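You operate a simulated robot arm through the tools that you are given. There is no shell and no other tool.

Carry out the task below with a simulated robot arm. There is one attempt and no reset: what you move stays moved.

JOB
Switch off both mobile radios, hang up their mics, antenna box to OFF.
Fine: the Glimro and the Halbrix; each mic on its radio's hook; radios off before the antenna box.

It is judged by the outcome, as a careful person would: the job done as asked, and still so three seconds after it is handed in. It fails if anything else is knocked over, pushed out of place, dropped, spilled or broken.

ROBOT AND FRAMES
A 6-joint arm with a four-finger gripper, fixed in place. Base frame: the origin is at the foot of the arm, x ahead of it, y to its left, z up. Lengths are in mm, angles in degrees, forces in N, time in s.
Its first joint turns from -166.0 to 166.0 degrees. Payload 3.67 kg.
The tool frame sits at the grasp point between the pads (the TCP): z along the fingers, y along the line on which they close. The tips reach 28 mm beyond it. Largest opening 112 mm; the body of the gripper starts 73 mm behind the TCP.
Orientation is told as [roll, pitch, yaw] about the base's x, y, z axes, in that order, counted from this pose: with the fingers straight down and closing along the base's y, the tool's x points along the base's -x, its y along +y and its z along -z.

CONTROLS
- The arm moves only by the tool send_rows. Its arguments are lists of equal length, an entry for each row: "angular": the turn, a rotation vector about the tool's x, y, z in units of 45 degrees (1.0 is 45 degrees), a list of three; "xyz": the shift along the tool's x, y, z in units of 500 mm (1.0 is 500 mm), a list of three; "claw": the gripper command, from -1 (shut) to 1 (fully open), values between in proportion. In form: {"angular": [[wx, wy, wz], ...], "xyz": [[x, y, z], ...], "claw": [claw, ...]}. A call has 1 to 20 rows; each row is the pose to reach, as a shift and turn from the pose commanded when the call began, along the tool's axes at that moment. A call with a number of a shift or a turn outside -1 to 1 is refused whole. Each row takes 0.2 s and may step no farther than 50 mm and 8.6 degrees from the row before; otherwise, or with a gripper value out of range, the whole call is refused. A pose out of reach is approached as far as the arm can. The call stops where the force on the tool passes 60 N (or 10 N more than at its start, if that is more) or the arm is blocked; 0.2 s more then pass. The fingers move at their own pace and stop on an object; they squeeze with about 32 N. The grip force told is the motor's: it shows also when the fingers shut on nothing. Time passes only in rows, and 0.2 s behind the last, so rows that repeat a pose let the fingers close. The reply holds the time, the measured pose of the TCP, the force on the tool along the base axes, the opening and the grip force, in the units named above and with some noise, with the torque about the TCP (base axes, N m) and any sound that the robot's microphone picked up.
- Cameras (640 x 400 px; columns grow to the right, rows downward): "scene" is fixed at [51.7, 652.1, 1679.5]; the picture's right is [-0.41, -0.91, 0.00], its down [-0.49, 0.22, -0.84] and it looks along [0.77, -0.34, -0.54] (base axes); focal length 330 px, centre (320, 200). "wrist" rides on the gripper at [60, -18, -104] in the tool frame; the picture's right is [0.29, 0.96, 0.00], its down [-0.80, 0.24, -0.55] and it looks along [-0.53, 0.16, 0.83] (tool axes); focal length 234 px, centre (320, 200).
- get_image(camera): a new picture of that camera. The clock stands still meanwhile.
- probe_pixels(camera, pixels): for up to 12 pixels [column, row] of the newest picture of that camera ("zoom" is the newest enlarged one), the place [x, y, z] in the base frame of the surface seen there, good to about 2 mm, but the place of the scene camera against the robot may be out by one fixed shift of up to 12 mm in any direction. The clock stands still meanwhile.
- enlarge(camera, box): a new picture of the part [left, top, right, bottom] of that camera's present view, enlarged. The clock stands still meanwhile.
- finish_job(): hands the job in; it is judged then, once.

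Leave the gripper open and the arm clear of the work at the hand-in unless told otherwise.

The tools are called after "Request:" by a JSON object that holds its "fn" and its "kwargs". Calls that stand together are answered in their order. send_rows: Moves the arm, as the interface text tells. Its arguments: {"type":"object","properties":{"angular":{"type":"array","items":{"type":"array","items":{"type":"number"}}},"xyz":{"type":"array","items":{"type":"array","items":{"type":"number"}}},"claw":{"type":"array","items":{"type":"number"}}},"required":["angular","xyz","claw"]} The other tools are called the same way: get_image (camera) takes a picture; probe_pixels (camera, pixels) gives the place of the surface under pixels of a picture; enlarge (camera, box) takes an enlarged picture of a part of a camera's view; finish_job () hands the job in.

At the start:

```text
t: 0.0
tool_pos: [246.2, 282.8, 1412.8]
ee_rot: [0.0, -0.1, 0.1]
wrist_force: [0.5, 0.7, -0.4]
moment: [0.04, -0.01, 0.01]
grip_width: 112.0
finger_force: 0.0
```

scene: 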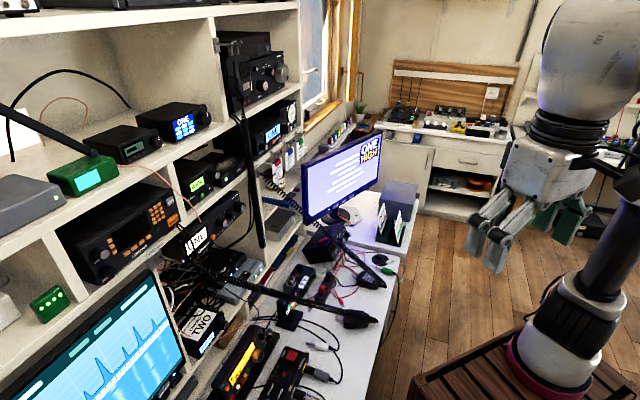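
wrist: 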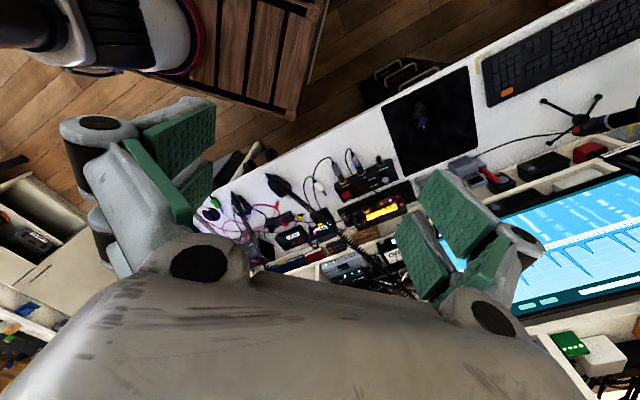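

I see a cluttered radio bench in the scene picture. First I take fresh pictures and enlarge the desk area (columns 200-400, rows 200-400) to find the Glimro, the Halbrix, their mics and the antenna box.

Request:
{"fn": "get_image", "kwargs": {"camera": "scene"}}

Request:
{"fn": "enlarge", "kwargs": {"camera": "scene", "box": [200, 220, 420, 400]}}

Request:
{"fn": "enlarge", "kwargs": {"camera": "wrist", "box": [190, 130, 430, 280]}}

```text
taken
```

scene: 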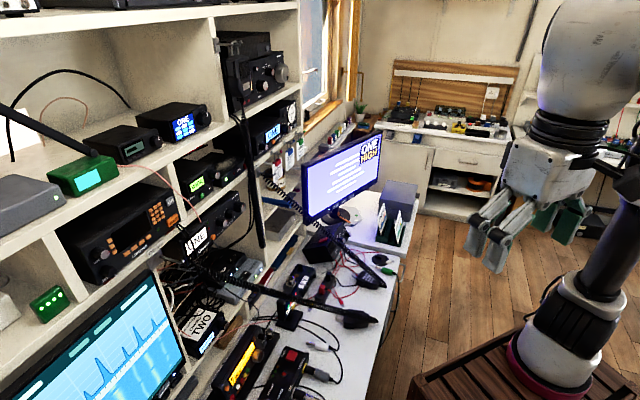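

```text
2.22 times, centred on (310, 310) of scene
```

zoom: 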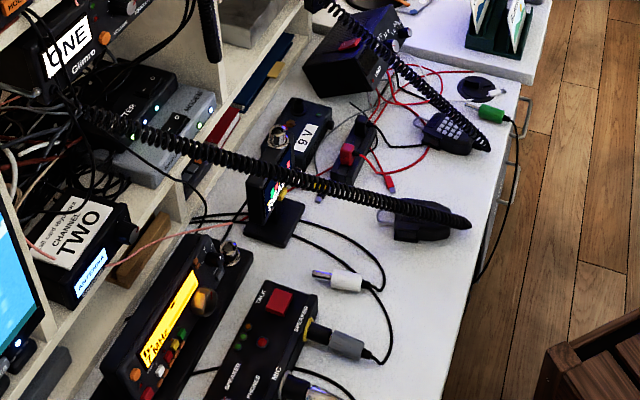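

```text
2.67 times, centred on (310, 205) of wrist
```

zoom: 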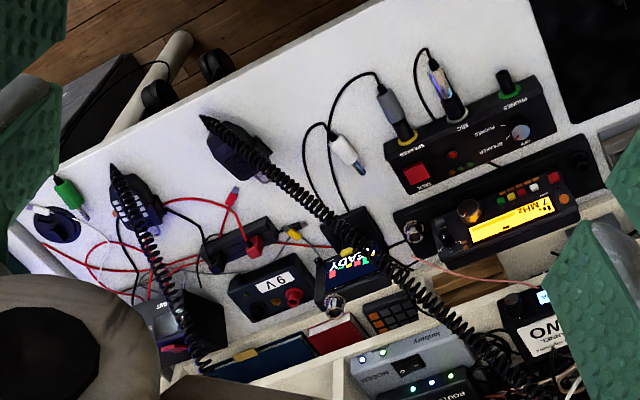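

I see two hand mics on the desk (scene about (358,318) and (370,280)) with coiled cords, and a "Glimro" label near (228,245). I enlarge the shelf regions to read labels.

Request:
{"fn": "enlarge", "kwargs": {"camera": "scene", "box": [160, 180, 260, 260]}}

Request:
{"fn": "enlarge", "kwargs": {"camera": "scene", "box": [160, 250, 290, 360]}}

Request:
{"fn": "enlarge", "kwargs": {"camera": "scene", "box": [200, 80, 320, 180]}}

Request:
{"fn": "enlarge", "kwargs": {"camera": "scene", "box": [240, 160, 340, 250]}}

Request:
{"fn": "enlarge", "kwargs": {"camera": "scene", "box": [280, 210, 410, 300]}}

Request:
{"fn": "enlarge", "kwargs": {"camera": "scene", "box": [40, 80, 220, 200]}}

```text
5.00 times, centred on (210, 220) of scene
```

zoom: 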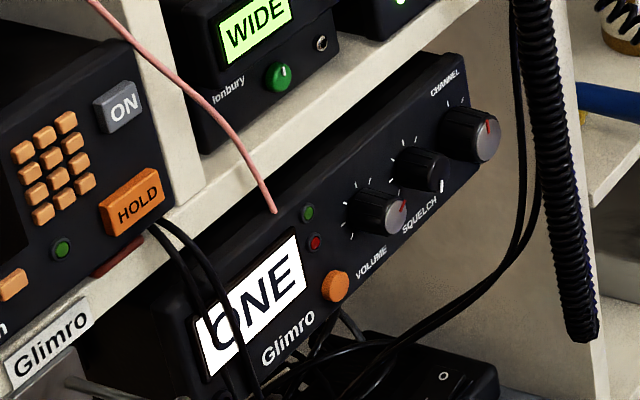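

```text
3.64 times, centred on (225, 305) of scene
```

zoom: 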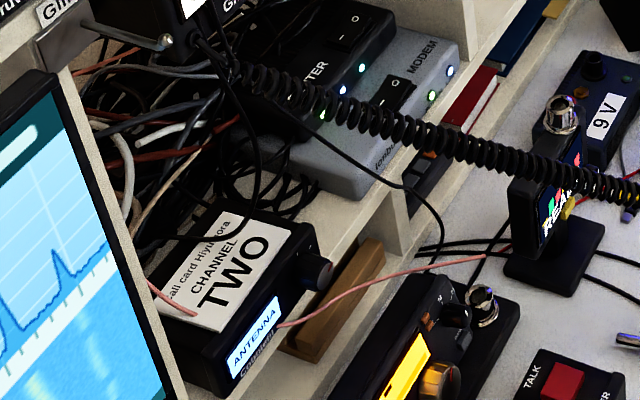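

```text
4.00 times, centred on (260, 130) of scene
```

zoom: 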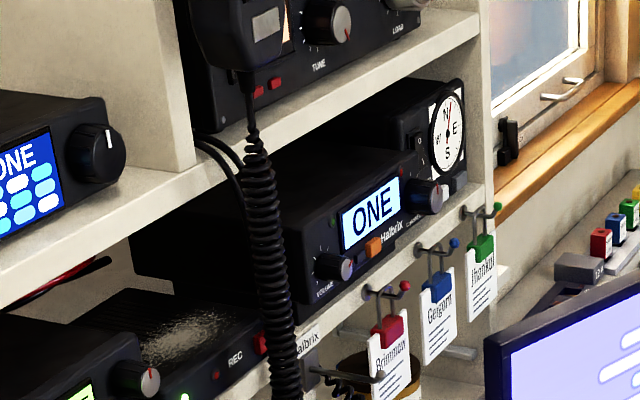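

```text
4.44 times, centred on (290, 205) of scene
```

zoom: 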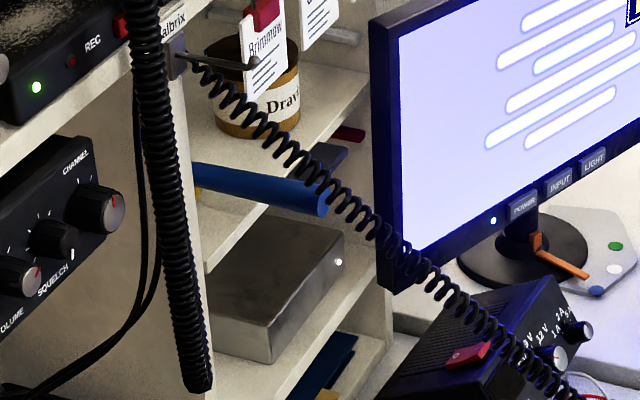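

```text
4.44 times, centred on (345, 255) of scene
```

zoom: 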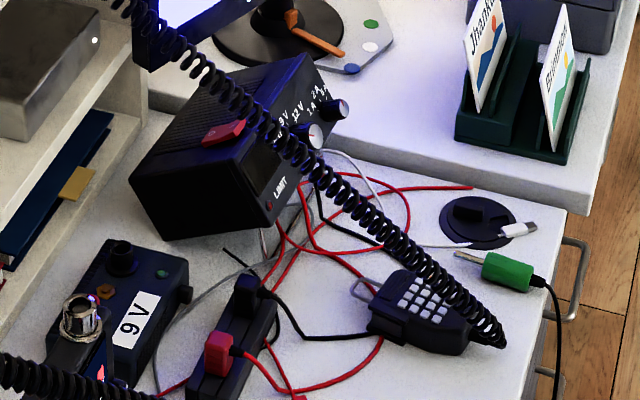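

```text
3.33 times, centred on (130, 140) of scene
```

zoom: 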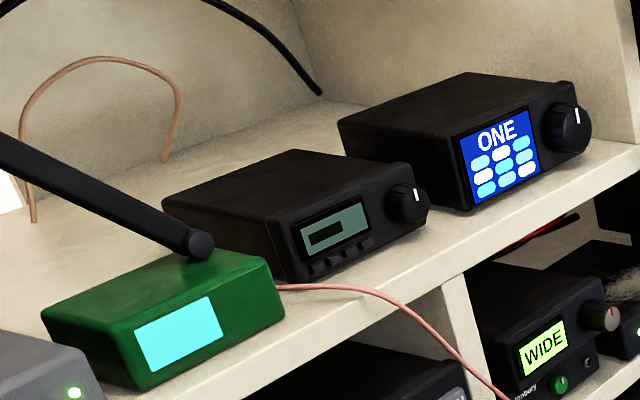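

The Glimro (scene about (215,225)) has VOLUME, SQUELCH, CHANNEL knobs and an orange button; the Halbrix (scene about (265,135)) has an orange button and knobs. Hooks with name plates "Glimro" (about (178,252)) and "Halbrix" (about (278,170)). Now I look for the antenna box elsewhere.

Request:
{"fn": "enlarge", "kwargs": {"camera": "scene", "box": [200, 310, 350, 400]}}

Request:
{"fn": "enlarge", "kwargs": {"camera": "scene", "box": [200, 20, 310, 90]}}

Request:
{"fn": "enlarge", "kwargs": {"camera": "scene", "box": [370, 60, 520, 150]}}

Request:
{"fn": "enlarge", "kwargs": {"camera": "scene", "box": [0, 150, 190, 330]}}

Request:
{"fn": "enlarge", "kwargs": {"camera": "scene", "box": [160, 130, 260, 210]}}

Request:
{"fn": "enlarge", "kwargs": {"camera": "wrist", "box": [320, 130, 440, 230]}}

Request:
{"fn": "enlarge", "kwargs": {"camera": "wrist", "box": [230, 200, 420, 290]}}

Request:
{"fn": "enlarge", "kwargs": {"camera": "wrist", "box": [440, 90, 640, 220]}}

```text
4.27 times, centred on (275, 355) of scene
```

zoom: 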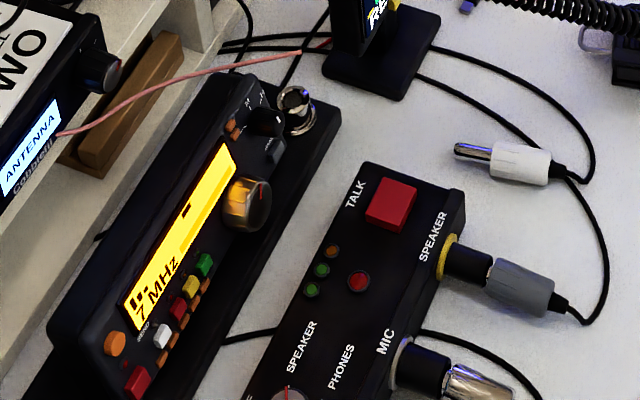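

```text
5.71 times, centred on (255, 55) of scene
```

zoom: 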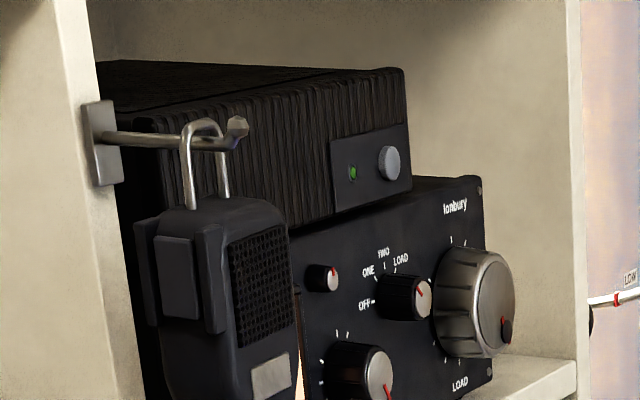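

```text
4.27 times, centred on (445, 105) of scene
```

zoom: 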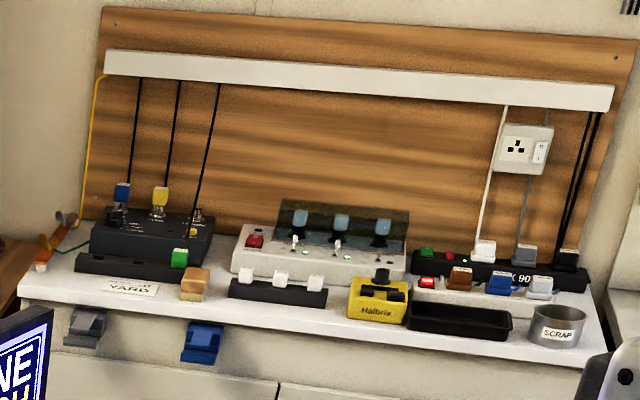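

```text
2.22 times, centred on (95, 240) of scene
```

zoom: 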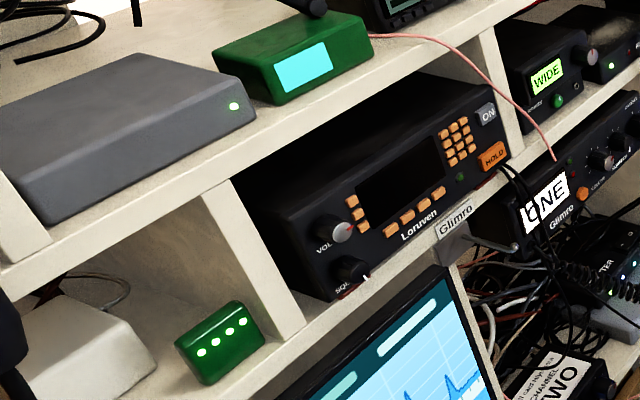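

```text
5.00 times, centred on (210, 170) of scene
```

zoom: 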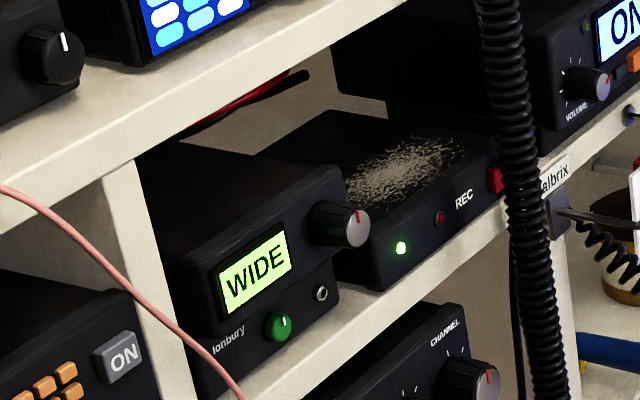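

```text
4.00 times, centred on (380, 180) of wrist
```

zoom: 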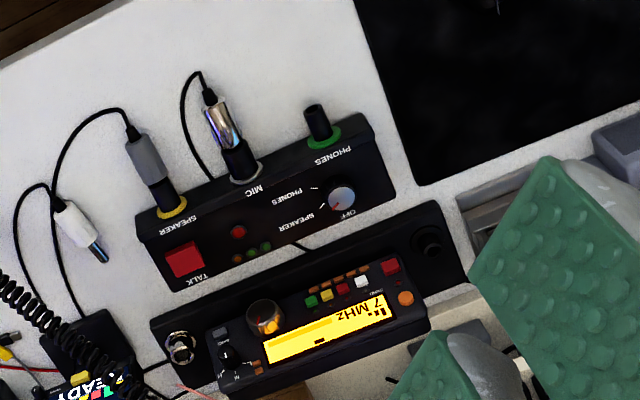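

```text
3.37 times, centred on (325, 245) of wrist
```

zoom: 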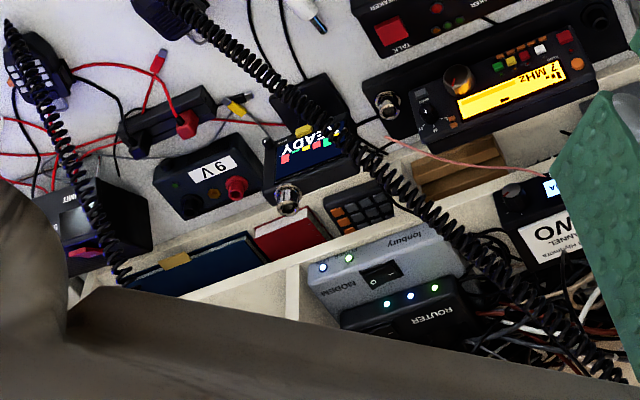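

```text
3.08 times, centred on (540, 155) of wrist
```

zoom: 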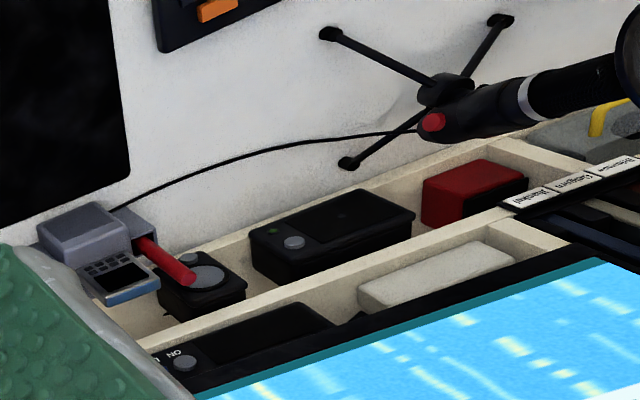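

Candidates for the antenna box: the "ANTENNA" display box (scene about (210,335)) and the Ionbury box with a dial OFF/ONE/TWO/LOAD (scene about (270,70)). I enlarge both tightly and also the rest.

Request:
{"fn": "enlarge", "kwargs": {"camera": "scene", "box": [180, 295, 260, 365]}}

Request:
{"fn": "enlarge", "kwargs": {"camera": "scene", "box": [235, 40, 305, 110]}}

Request:
{"fn": "enlarge", "kwargs": {"camera": "scene", "box": [240, 110, 310, 170]}}

Request:
{"fn": "enlarge", "kwargs": {"camera": "scene", "box": [190, 190, 250, 250]}}

Request:
{"fn": "enlarge", "kwargs": {"camera": "scene", "box": [150, 240, 230, 300]}}

Request:
{"fn": "enlarge", "kwargs": {"camera": "scene", "box": [250, 155, 310, 205]}}

Request:
{"fn": "enlarge", "kwargs": {"camera": "scene", "box": [340, 260, 400, 335]}}

```text
5.71 times, centred on (220, 330) of scene
```

zoom: 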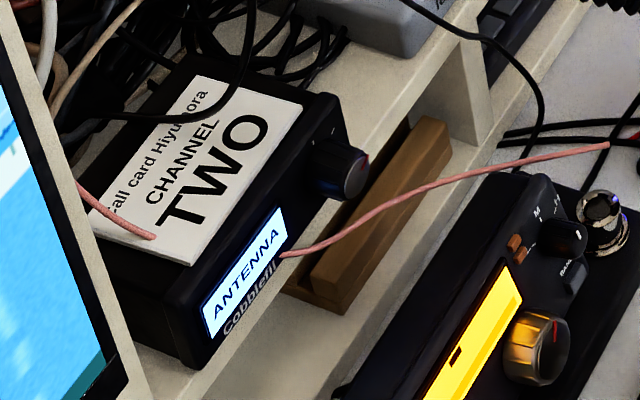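

```text
5.71 times, centred on (270, 75) of scene
```

zoom: 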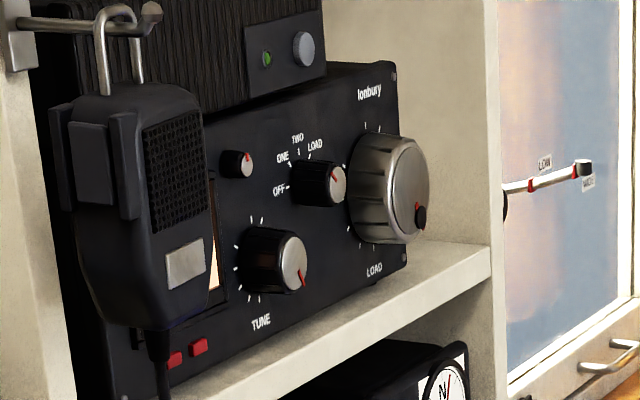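

```text
6.67 times, centred on (275, 140) of scene
```

zoom: 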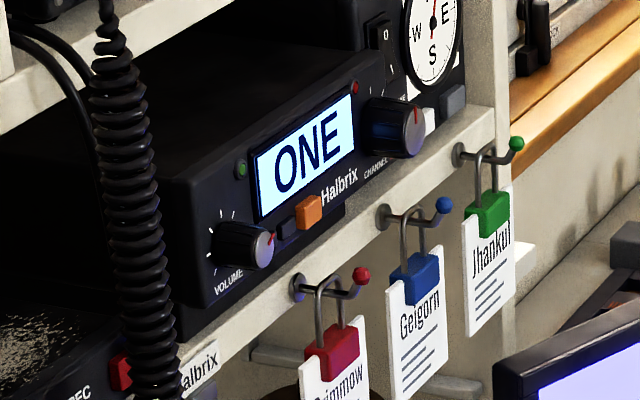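

```text
6.67 times, centred on (220, 220) of scene
```

zoom: 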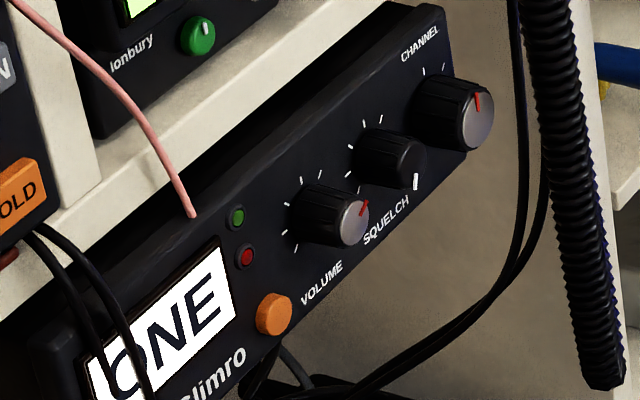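

```text
6.67 times, centred on (190, 270) of scene
```

zoom: 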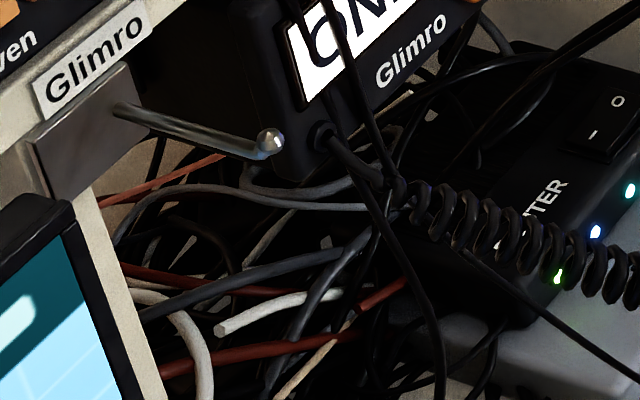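

```text
8.00 times, centred on (280, 180) of scene
```

zoom: 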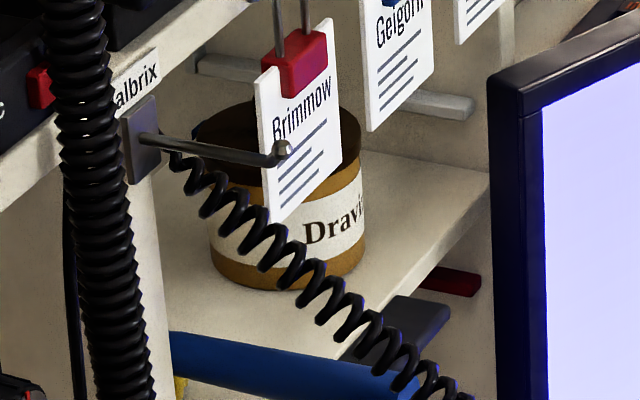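

```text
5.33 times, centred on (370, 298) of scene
```

zoom: 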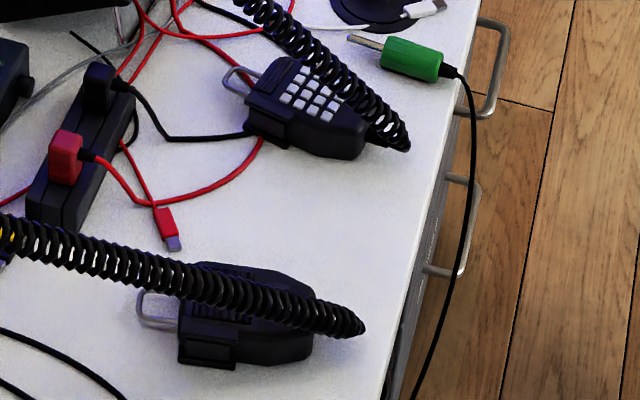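

I now measure where the important things are (in the base frame) from the scene camera.

Request:
{"fn": "probe_pixels", "kwargs": {"camera": "scene", "pixels": [[215, 232], [244, 207], [224, 224], [186, 263], [278, 176], [288, 135], [267, 146], [270, 65], [212, 340], [240, 325], [365, 283], [350, 320]]}}

Request:
{"fn": "enlarge", "kwargs": {"camera": "scene", "box": [370, 95, 460, 150]}}

Request:
{"fn": "enlarge", "kwargs": {"camera": "scene", "box": [0, 0, 240, 110]}}

Request:
{"fn": "enlarge", "kwargs": {"camera": "scene", "box": [580, 100, 640, 240]}}

```text
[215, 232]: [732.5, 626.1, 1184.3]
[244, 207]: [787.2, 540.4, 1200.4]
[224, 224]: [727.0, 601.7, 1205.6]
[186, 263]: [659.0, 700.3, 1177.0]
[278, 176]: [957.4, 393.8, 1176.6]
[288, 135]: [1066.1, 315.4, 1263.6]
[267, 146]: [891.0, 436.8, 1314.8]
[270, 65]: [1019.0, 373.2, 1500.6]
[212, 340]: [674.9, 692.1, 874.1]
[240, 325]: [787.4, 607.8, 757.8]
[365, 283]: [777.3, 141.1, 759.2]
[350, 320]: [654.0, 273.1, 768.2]
```

```text
7.11 times, centred on (415, 122) of scene
```

zoom: 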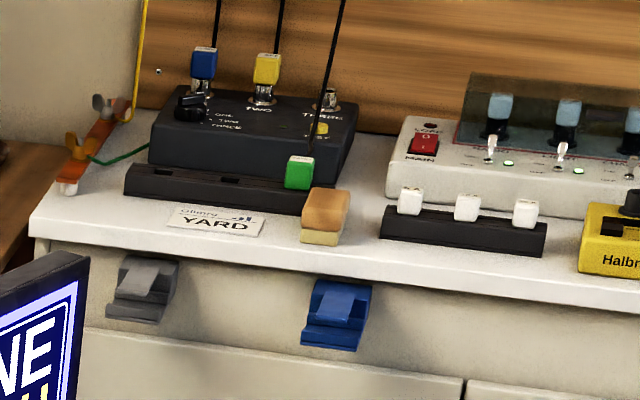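

```text
2.67 times, centred on (120, 55) of scene
```

zoom: 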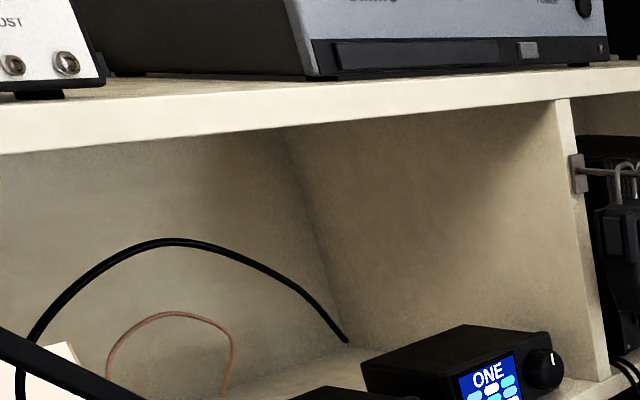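

```text
2.86 times, centred on (610, 170) of scene
```

zoom: 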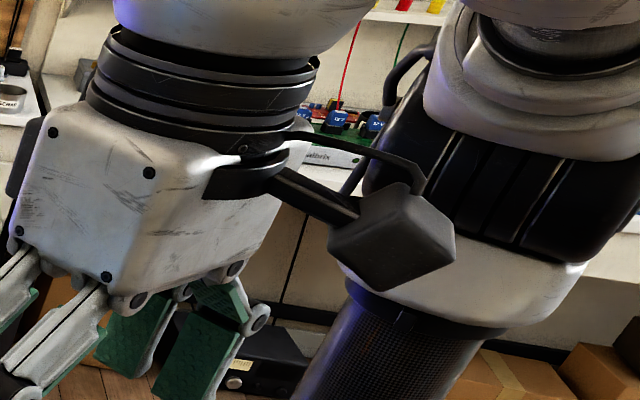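

I measure more points: the hook rods' ends, mic bails and ends, monitors, the far-bench YARD box, and shelf edges.

Request:
{"fn": "probe_pixels", "kwargs": {"camera": "scene", "pixels": [[190, 261], [178, 258], [169, 260], [286, 174], [268, 170], [264, 176], [341, 318], [355, 276], [363, 325], [393, 288], [410, 118], [398, 112]]}}

Request:
{"fn": "probe_pixels", "kwargs": {"camera": "scene", "pixels": [[305, 190], [378, 138], [303, 220], [155, 275], [183, 355], [240, 290], [262, 310], [201, 223], [201, 229], [214, 230], [238, 214], [268, 141]]}}

Request:
{"fn": "probe_pixels", "kwargs": {"camera": "scene", "pixels": [[258, 145], [265, 148], [284, 135], [272, 62], [283, 74], [264, 80], [245, 57], [226, 44], [195, 340], [221, 318], [233, 320], [260, 240]]}}

```text
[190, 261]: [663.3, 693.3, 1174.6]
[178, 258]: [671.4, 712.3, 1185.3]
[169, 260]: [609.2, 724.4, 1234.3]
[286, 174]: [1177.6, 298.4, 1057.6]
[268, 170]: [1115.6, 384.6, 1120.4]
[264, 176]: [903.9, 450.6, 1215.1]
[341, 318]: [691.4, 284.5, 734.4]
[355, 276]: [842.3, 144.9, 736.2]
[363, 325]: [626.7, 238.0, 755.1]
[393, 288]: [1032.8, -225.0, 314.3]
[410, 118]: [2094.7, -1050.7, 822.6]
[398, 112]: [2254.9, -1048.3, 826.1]
```

```text
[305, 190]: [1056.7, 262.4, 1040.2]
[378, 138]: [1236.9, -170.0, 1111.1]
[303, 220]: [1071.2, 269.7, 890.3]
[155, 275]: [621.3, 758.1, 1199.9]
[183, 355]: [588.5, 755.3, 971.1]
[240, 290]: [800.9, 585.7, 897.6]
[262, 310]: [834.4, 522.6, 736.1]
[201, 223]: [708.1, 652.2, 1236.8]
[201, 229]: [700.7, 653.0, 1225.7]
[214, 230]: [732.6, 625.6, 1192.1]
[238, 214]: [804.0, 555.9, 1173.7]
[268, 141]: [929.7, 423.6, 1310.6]
```

```text
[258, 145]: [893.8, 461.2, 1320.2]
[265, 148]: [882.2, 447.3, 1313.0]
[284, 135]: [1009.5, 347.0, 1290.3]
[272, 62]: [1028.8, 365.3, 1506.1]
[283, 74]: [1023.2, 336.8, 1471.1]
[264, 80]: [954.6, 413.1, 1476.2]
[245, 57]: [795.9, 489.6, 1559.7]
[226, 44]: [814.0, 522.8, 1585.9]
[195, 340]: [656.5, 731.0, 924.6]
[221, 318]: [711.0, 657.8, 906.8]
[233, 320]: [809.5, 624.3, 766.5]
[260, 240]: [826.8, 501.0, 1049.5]
```

I check the arm's own layout and the crate so I know the shoulder height and the free space.

Request:
{"fn": "probe_pixels", "kwargs": {"camera": "scene", "pixels": [[545, 380], [450, 380], [580, 310], [630, 190], [590, 40], [540, 170], [430, 260], [380, 260], [385, 290], [360, 380], [300, 390], [400, 225]]}}

Request:
{"fn": "get_image", "kwargs": {"camera": "wrist"}}

Request:
{"fn": "probe_pixels", "kwargs": {"camera": "wrist", "pixels": [[285, 187], [280, 180], [242, 205], [232, 193], [272, 190], [243, 195], [360, 205], [335, 220], [300, 240], [380, 230], [300, 100], [380, 265]]}}

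```text
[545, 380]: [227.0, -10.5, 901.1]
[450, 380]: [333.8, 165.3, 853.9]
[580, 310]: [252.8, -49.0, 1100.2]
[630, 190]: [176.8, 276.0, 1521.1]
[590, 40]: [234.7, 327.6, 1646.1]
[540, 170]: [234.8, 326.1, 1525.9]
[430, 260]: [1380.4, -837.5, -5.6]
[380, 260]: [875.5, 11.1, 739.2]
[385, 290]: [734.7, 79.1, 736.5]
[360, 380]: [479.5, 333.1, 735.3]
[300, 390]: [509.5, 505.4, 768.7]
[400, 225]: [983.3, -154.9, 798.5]
```

```text
taken
```

wrist: 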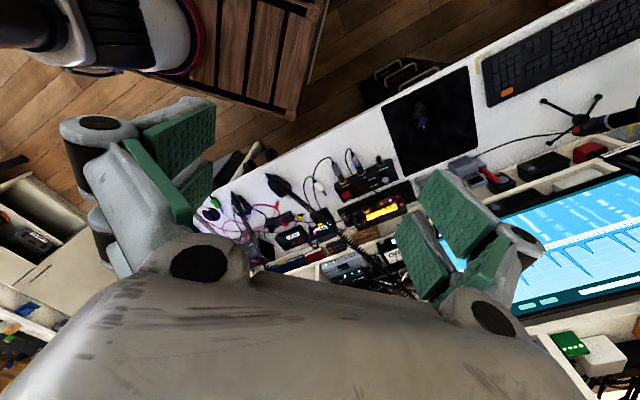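

```text
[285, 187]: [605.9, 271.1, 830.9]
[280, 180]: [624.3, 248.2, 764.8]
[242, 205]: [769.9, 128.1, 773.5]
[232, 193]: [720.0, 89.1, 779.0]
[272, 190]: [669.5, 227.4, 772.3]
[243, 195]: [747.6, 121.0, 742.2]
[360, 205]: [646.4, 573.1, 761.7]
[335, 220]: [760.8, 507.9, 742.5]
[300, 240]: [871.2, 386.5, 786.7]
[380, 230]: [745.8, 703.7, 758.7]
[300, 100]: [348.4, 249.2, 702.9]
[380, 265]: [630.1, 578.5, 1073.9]
```

The far bench is about 2.1 m away, out of reach, so the antenna box is within the near shelf. I now turn the tool toward the shelf (its front faces 45° between x and y). First a yaw of 45° with a shift forward, at this height in free air.

Request:
{"fn": "send_rows", "kwargs": {"angular": [[0, 0, -0.1667], [0, 0, -0.3333], [0, 0, -0.5], [0, 0, -0.6667], [0, 0, -0.8333], [0, 0, -1.0]], "xyz": [[-0.05, 0.0167, 0], [-0.1, 0.0333, 0], [-0.15, 0.05, 0], [-0.2, 0.0667, 0], [-0.25, 0.0833, 0], [-0.3, 0.1, 0]], "claw": [1, 1, 1, 1, 1, 1]}}

```text
t: 1.4
tool_pos: [398.4, 333.4, 1413.3]
ee_rot: [0.1, -0.1, 45.2]
wrist_force: [0.2, 0.1, 0.1]
moment: [0.05, -0.03, 0.0]
grip_width: 112.0
finger_force: 0.1
```

The yaw worked. Next I pitch the tool up by 45°, lowering about 130 mm.

Request:
{"fn": "send_rows", "kwargs": {"angular": [[0, -0.1667, 0], [0, -0.3333, 0], [0, -0.5, 0], [0, -0.6667, 0], [0, -0.8333, 0], [0, -1.0, 0]], "xyz": [[-0.0133, -0.01, 0.0433], [-0.0267, -0.02, 0.0867], [-0.04, -0.03, 0.13], [-0.0533, -0.04, 0.1733], [-0.0667, -0.05, 0.2167], [-0.08, -0.06, 0.26]], "claw": [1, 1, 1, 1, 1, 1]}}

Request:
{"fn": "get_image", "kwargs": {"camera": "wrist"}}

Request:
{"fn": "get_image", "kwargs": {"camera": "scene"}}

```text
t: 2.8
tool_pos: [445.7, 340.4, 1283.7]
ee_rot: [0.0, -45.1, 45.2]
wrist_force: [-0.4, 0.2, -0.8]
moment: [-0.03, 0.0, -0.03]
grip_width: 111.9
finger_force: 0.0
```

```text
taken
```

wrist: 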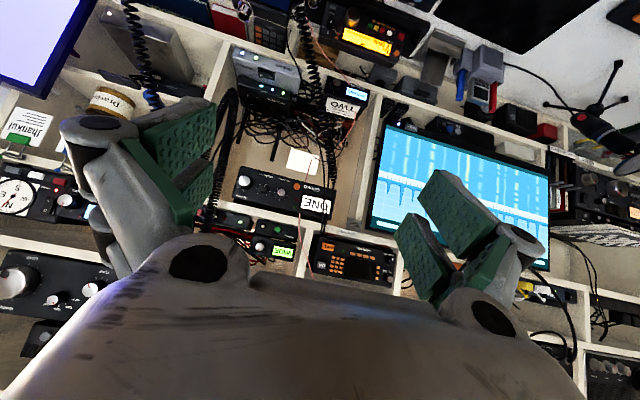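

```text
taken
```

scene: 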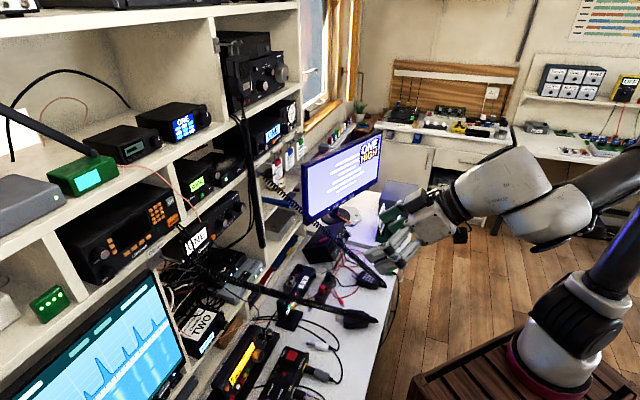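

The view is upside down, but Glimro shows at about (285,190) in the wrist view. I enlarge it and the Halbrix/Ionbury areas on the left.

Request:
{"fn": "enlarge", "kwargs": {"camera": "wrist", "box": [225, 150, 345, 225]}}

Request:
{"fn": "enlarge", "kwargs": {"camera": "wrist", "box": [310, 70, 390, 130]}}

Request:
{"fn": "enlarge", "kwargs": {"camera": "wrist", "box": [0, 150, 130, 360]}}

Request:
{"fn": "enlarge", "kwargs": {"camera": "wrist", "box": [330, 130, 410, 270]}}

```text
5.33 times, centred on (285, 188) of wrist
```

zoom: 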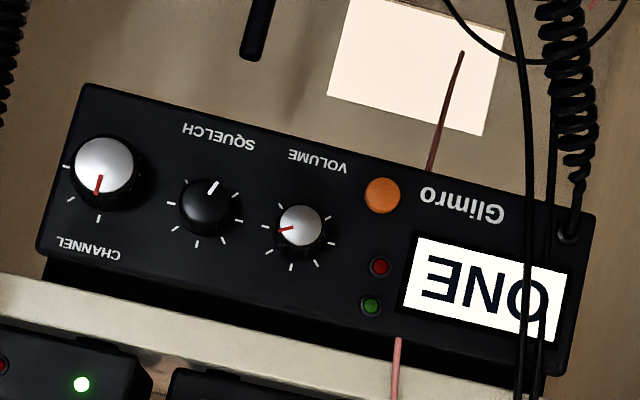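

```text
6.67 times, centred on (350, 100) of wrist
```

zoom: 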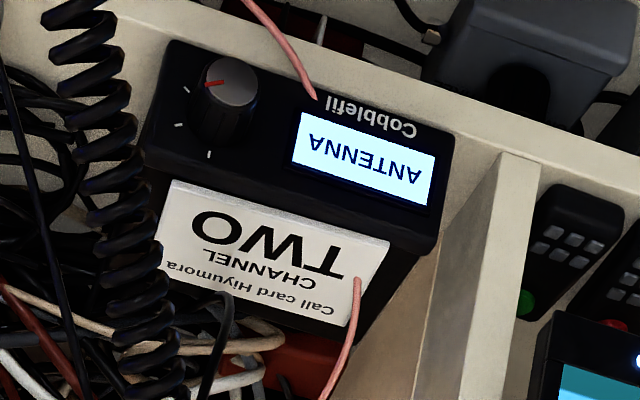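

```text
1.90 times, centred on (65, 255) of wrist
```

zoom: 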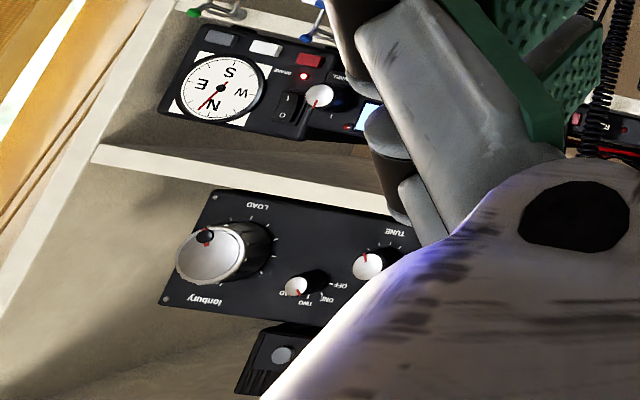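

```text
2.86 times, centred on (370, 200) of wrist
```

zoom: 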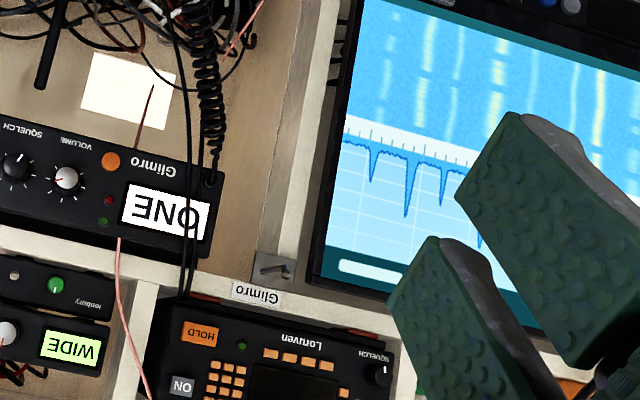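

The Glimro is plainly readable: an orange button next to VOLUME, display lit "ONE". The Cobblefil shows "ANTENNA" with one knob with ticks. I move down to view the Cobblefil and the hook closely (camera only, free space).

Request:
{"fn": "send_rows", "kwargs": {"angular": [[0, 0, 0], [0, 0, 0], [0, 0, 0], [0, 0, 0], [0, 0, 0], [0, 0, 0], [0, 0, 0]], "xyz": [[0.0505, 0.0143, 0.0707], [0.101, 0.0286, 0.1414], [0.1515, 0.0429, 0.2121], [0.202, 0.0571, 0.2829], [0.2525, 0.0714, 0.3536], [0.303, 0.0857, 0.4243], [0.3535, 0.1, 0.495]], "claw": [1, 1, 1, 1, 1, 1, 1]}}

Request:
{"fn": "get_image", "kwargs": {"camera": "wrist"}}

Request:
{"fn": "get_image", "kwargs": {"camera": "scene"}}

```text
t: 4.4
tool_pos: [445.8, 410.6, 985.2]
ee_rot: [0.0, -44.9, 45.0]
wrist_force: [0.5, -0.2, 0.6]
moment: [0.02, 0.01, 0.05]
grip_width: 111.9
finger_force: 0.0
```

```text
taken
```

wrist: 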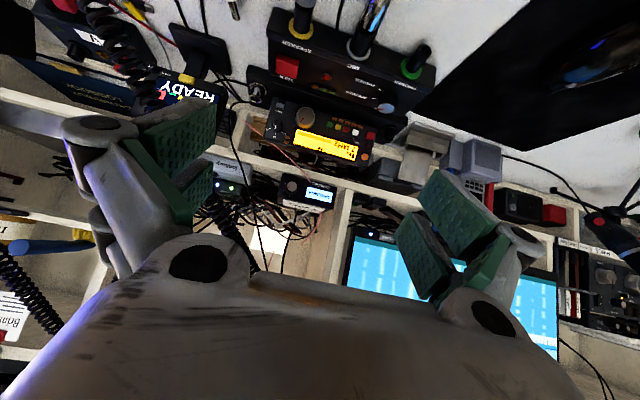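

```text
taken
```

scene: 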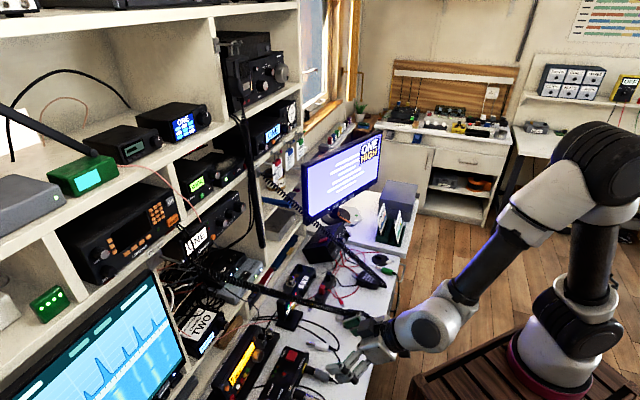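

I enlarge the Cobblefil (wrist about (305,190)).

Request:
{"fn": "enlarge", "kwargs": {"camera": "wrist", "box": [270, 165, 350, 225]}}

Request:
{"fn": "enlarge", "kwargs": {"camera": "wrist", "box": [40, 0, 260, 130]}}

Request:
{"fn": "probe_pixels", "kwargs": {"camera": "wrist", "pixels": [[290, 187], [318, 193], [332, 197], [283, 193], [350, 150], [300, 118], [395, 100], [250, 60]]}}

```text
6.67 times, centred on (310, 195) of wrist
```

zoom: 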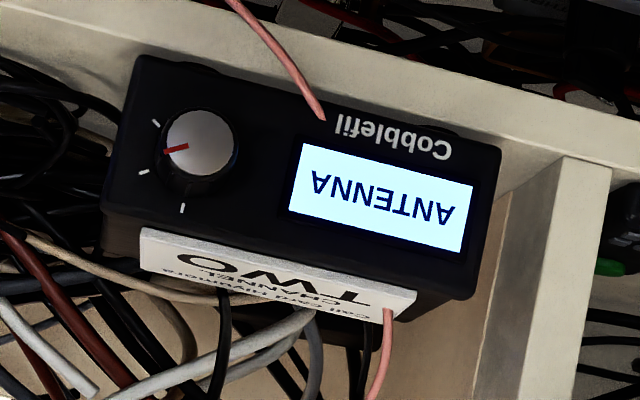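

```text
2.91 times, centred on (150, 65) of wrist
```

zoom: 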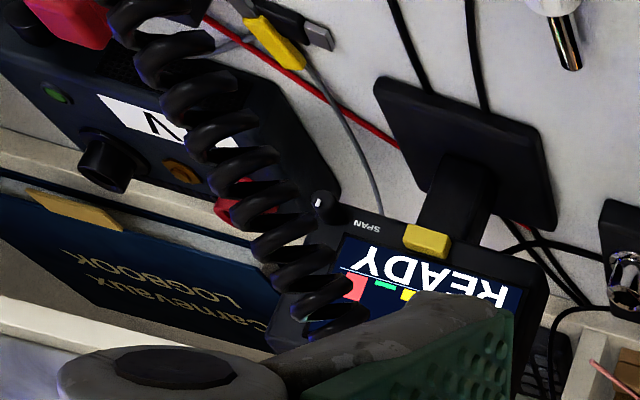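

```text
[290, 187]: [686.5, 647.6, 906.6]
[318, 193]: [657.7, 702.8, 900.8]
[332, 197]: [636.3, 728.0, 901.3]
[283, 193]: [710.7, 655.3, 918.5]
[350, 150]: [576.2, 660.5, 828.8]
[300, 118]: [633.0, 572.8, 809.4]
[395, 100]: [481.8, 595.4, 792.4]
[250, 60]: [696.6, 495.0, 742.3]
```

The Cobblefil's knob has three ticks without readable labels. I go to look at the Ionbury box (OFF/ONE/TWO/LOAD) and the Halbrix: straight up 450 mm, then sideways along the shelf about 400 mm, staying well in front of it.

Request:
{"fn": "send_rows", "kwargs": {"angular": [[0, 0, 0], [0, 0, 0], [0, 0, 0], [0, 0, 0], [0, 0, 0], [0, 0, 0], [0, 0, 0], [0, 0, 0], [0, 0, 0], [0, 0, 0], [0, 0, 0], [0, 0, 0], [0, 0, 0], [0, 0, 0], [0, 0, 0], [0, 0, 0], [0, 0, 0], [0, 0, 0], [0, 0, 0]], "xyz": [[-0.0636, 0, -0.0636], [-0.1272, 0, -0.1272], [-0.1908, 0, -0.1908], [-0.2544, 0, -0.2544], [-0.318, 0, -0.318], [-0.3816, 0, -0.3816], [-0.4452, 0, -0.4452], [-0.5088, 0, -0.5088], [-0.5724, 0, -0.5724], [-0.636, 0, -0.636], [-0.6588, -0.09, -0.6446], [-0.6816, -0.18, -0.6533], [-0.7043, -0.27, -0.6619], [-0.7271, -0.36, -0.6706], [-0.7499, -0.45, -0.6792], [-0.7727, -0.54, -0.6879], [-0.7954, -0.63, -0.6965], [-0.8182, -0.72, -0.7052], [-0.841, -0.81, -0.714]], "claw": [1, 1, 1, 1, 1, 1, 1, 1, 1, 1, 1, 1, 1, 1, 1, 1, 1, 1, 1]}}

Request:
{"fn": "get_image", "kwargs": {"camera": "wrist"}}

Request:
{"fn": "get_image", "kwargs": {"camera": "scene"}}

```text
t: 8.4
tool_pos: [760.7, 153.4, 1534.5]
ee_rot: [0.1, -45.2, 45.2]
wrist_force: [-0.9, 0.3, 1.4]
moment: [-0.06, -0.04, -0.06]
grip_width: 112.0
finger_force: 0.1
```

```text
taken
```

wrist: 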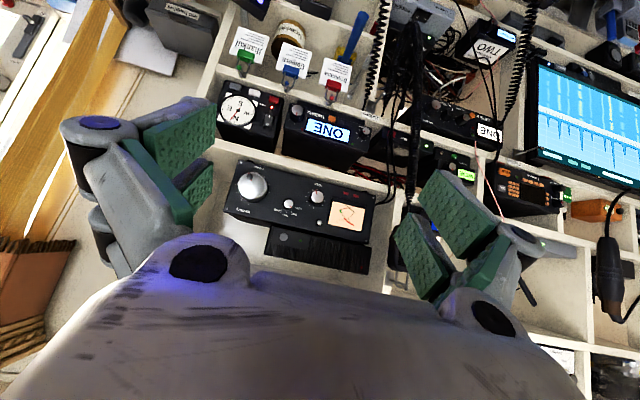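

```text
taken
```

scene: 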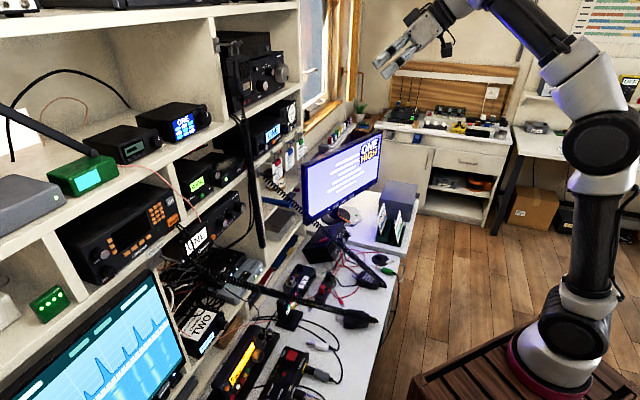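

Both the Ionbury and Halbrix are visible. I enlarge them.

Request:
{"fn": "enlarge", "kwargs": {"camera": "wrist", "box": [220, 150, 390, 280]}}

Request:
{"fn": "enlarge", "kwargs": {"camera": "wrist", "box": [265, 175, 345, 230]}}

Request:
{"fn": "enlarge", "kwargs": {"camera": "wrist", "box": [210, 70, 400, 180]}}

Request:
{"fn": "enlarge", "kwargs": {"camera": "wrist", "box": [330, 60, 430, 170]}}

Request:
{"fn": "probe_pixels", "kwargs": {"camera": "wrist", "pixels": [[288, 203], [316, 196], [252, 187], [265, 215], [350, 240], [332, 115], [293, 112], [366, 132], [235, 110], [345, 217]]}}

```text
3.08 times, centred on (305, 215) of wrist
```

zoom: 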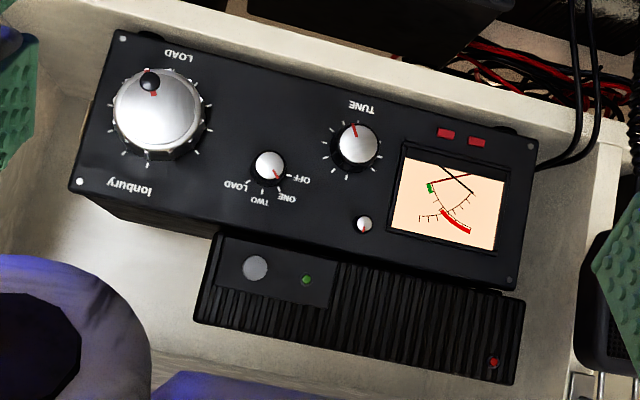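

```text
7.27 times, centred on (305, 202) of wrist
```

zoom: 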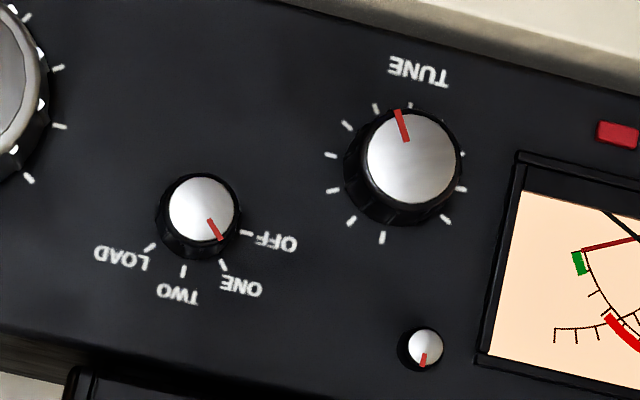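

```text
3.37 times, centred on (305, 125) of wrist
```

zoom: 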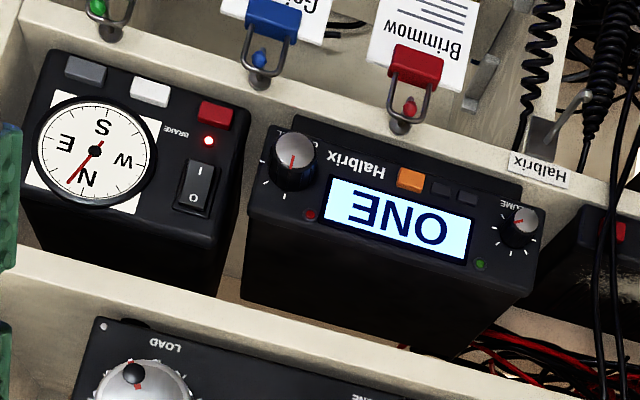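

```text
3.64 times, centred on (380, 115) of wrist
```

zoom: 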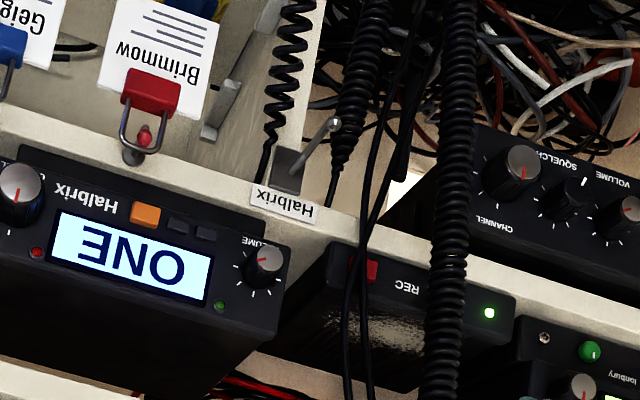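

```text
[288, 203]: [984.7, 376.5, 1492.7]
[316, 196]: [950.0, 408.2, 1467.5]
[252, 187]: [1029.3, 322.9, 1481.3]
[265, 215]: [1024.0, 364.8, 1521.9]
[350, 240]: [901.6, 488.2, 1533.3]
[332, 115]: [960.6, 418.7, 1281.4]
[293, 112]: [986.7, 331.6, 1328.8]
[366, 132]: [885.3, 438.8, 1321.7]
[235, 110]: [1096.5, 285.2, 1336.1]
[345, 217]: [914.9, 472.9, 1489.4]
```

The Ionbury's selector points to ONE with OFF one step away; the Halbrix has an orange button beside two dark buttons. I zoom tightly on the orange buttons and the volume knobs to see how power is switched.

Request:
{"fn": "enlarge", "kwargs": {"camera": "wrist", "box": [310, 110, 375, 155]}}

Request:
{"fn": "enlarge", "kwargs": {"camera": "scene", "box": [256, 130, 286, 155]}}

Request:
{"fn": "enlarge", "kwargs": {"camera": "scene", "box": [200, 205, 235, 240]}}

Request:
{"fn": "enlarge", "kwargs": {"camera": "wrist", "box": [400, 90, 510, 170]}}

Request:
{"fn": "enlarge", "kwargs": {"camera": "wrist", "box": [450, 10, 530, 70]}}

Request:
{"fn": "enlarge", "kwargs": {"camera": "wrist", "box": [560, 170, 640, 330]}}

```text
8.89 times, centred on (342, 132) of wrist
```

zoom: 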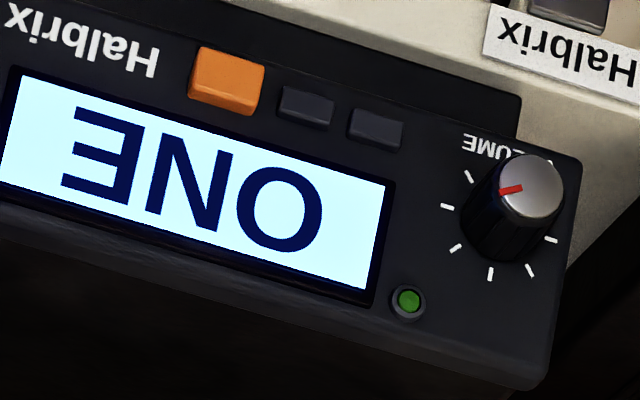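

```text
16.00 times, centred on (271, 142) of scene
```

zoom: 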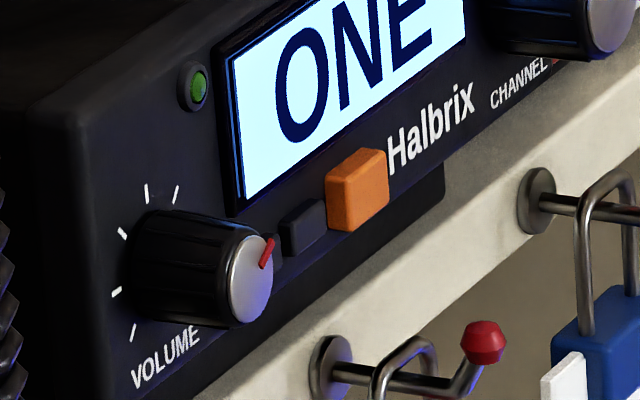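

```text
11.43 times, centred on (218, 222) of scene
```

zoom: 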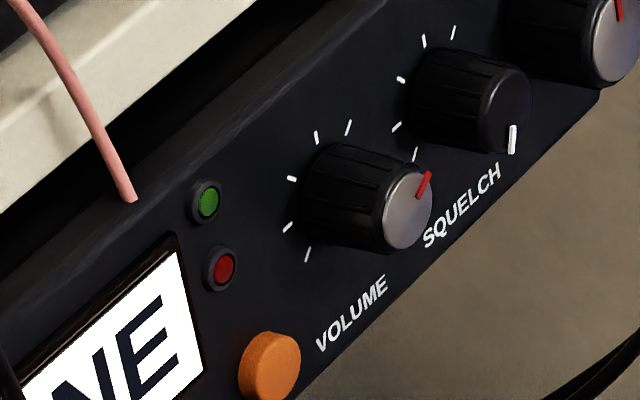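

```text
5.00 times, centred on (455, 130) of wrist
```

zoom: 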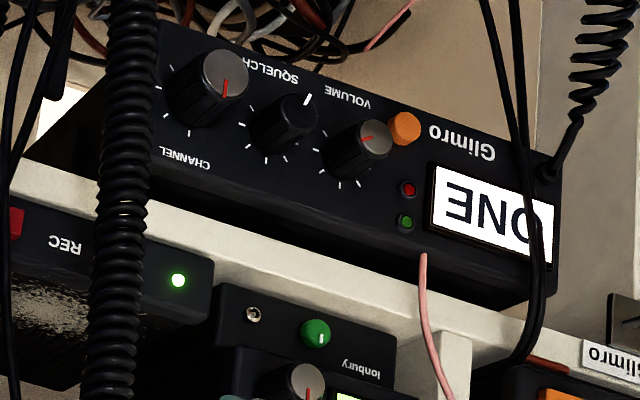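

```text
6.67 times, centred on (490, 40) of wrist
```

zoom: 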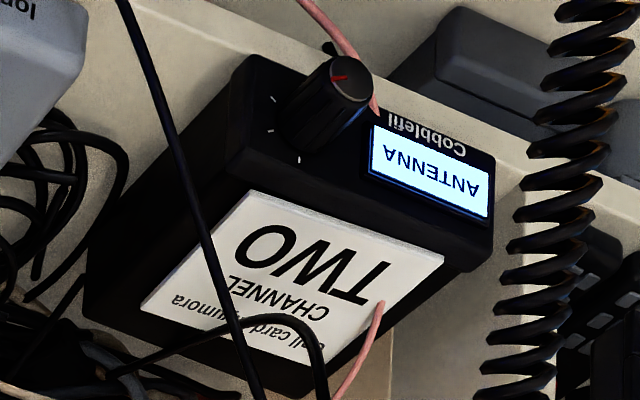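

```text
2.50 times, centred on (600, 250) of wrist
```

zoom: 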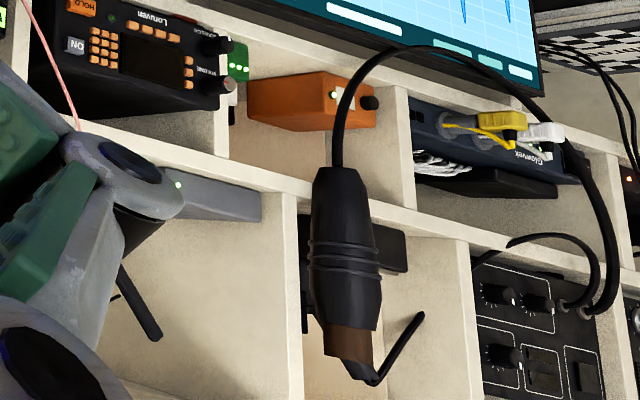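

I take a precise zoom of the Halbrix front and measure points on it.

Request:
{"fn": "enlarge", "kwargs": {"camera": "wrist", "box": [260, 80, 390, 165]}}

```text
4.71 times, centred on (325, 122) of wrist
```

zoom: 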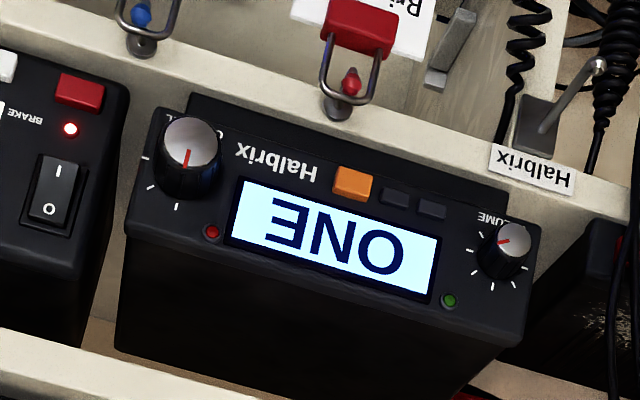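

Request:
{"fn": "probe_pixels", "kwargs": {"camera": "zoom", "pixels": [[352, 182], [352, 168], [394, 195], [432, 206], [340, 230], [512, 235], [190, 140], [351, 85], [141, 15], [600, 65], [530, 140], [460, 240]]}}

```text
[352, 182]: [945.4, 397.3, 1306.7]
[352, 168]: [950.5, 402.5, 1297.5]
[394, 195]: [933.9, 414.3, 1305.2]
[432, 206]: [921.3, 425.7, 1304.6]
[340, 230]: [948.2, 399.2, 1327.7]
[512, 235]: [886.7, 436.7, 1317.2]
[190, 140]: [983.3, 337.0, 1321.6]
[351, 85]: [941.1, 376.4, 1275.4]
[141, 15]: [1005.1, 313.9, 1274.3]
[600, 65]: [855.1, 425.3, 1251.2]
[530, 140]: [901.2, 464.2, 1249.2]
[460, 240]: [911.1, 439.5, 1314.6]
```

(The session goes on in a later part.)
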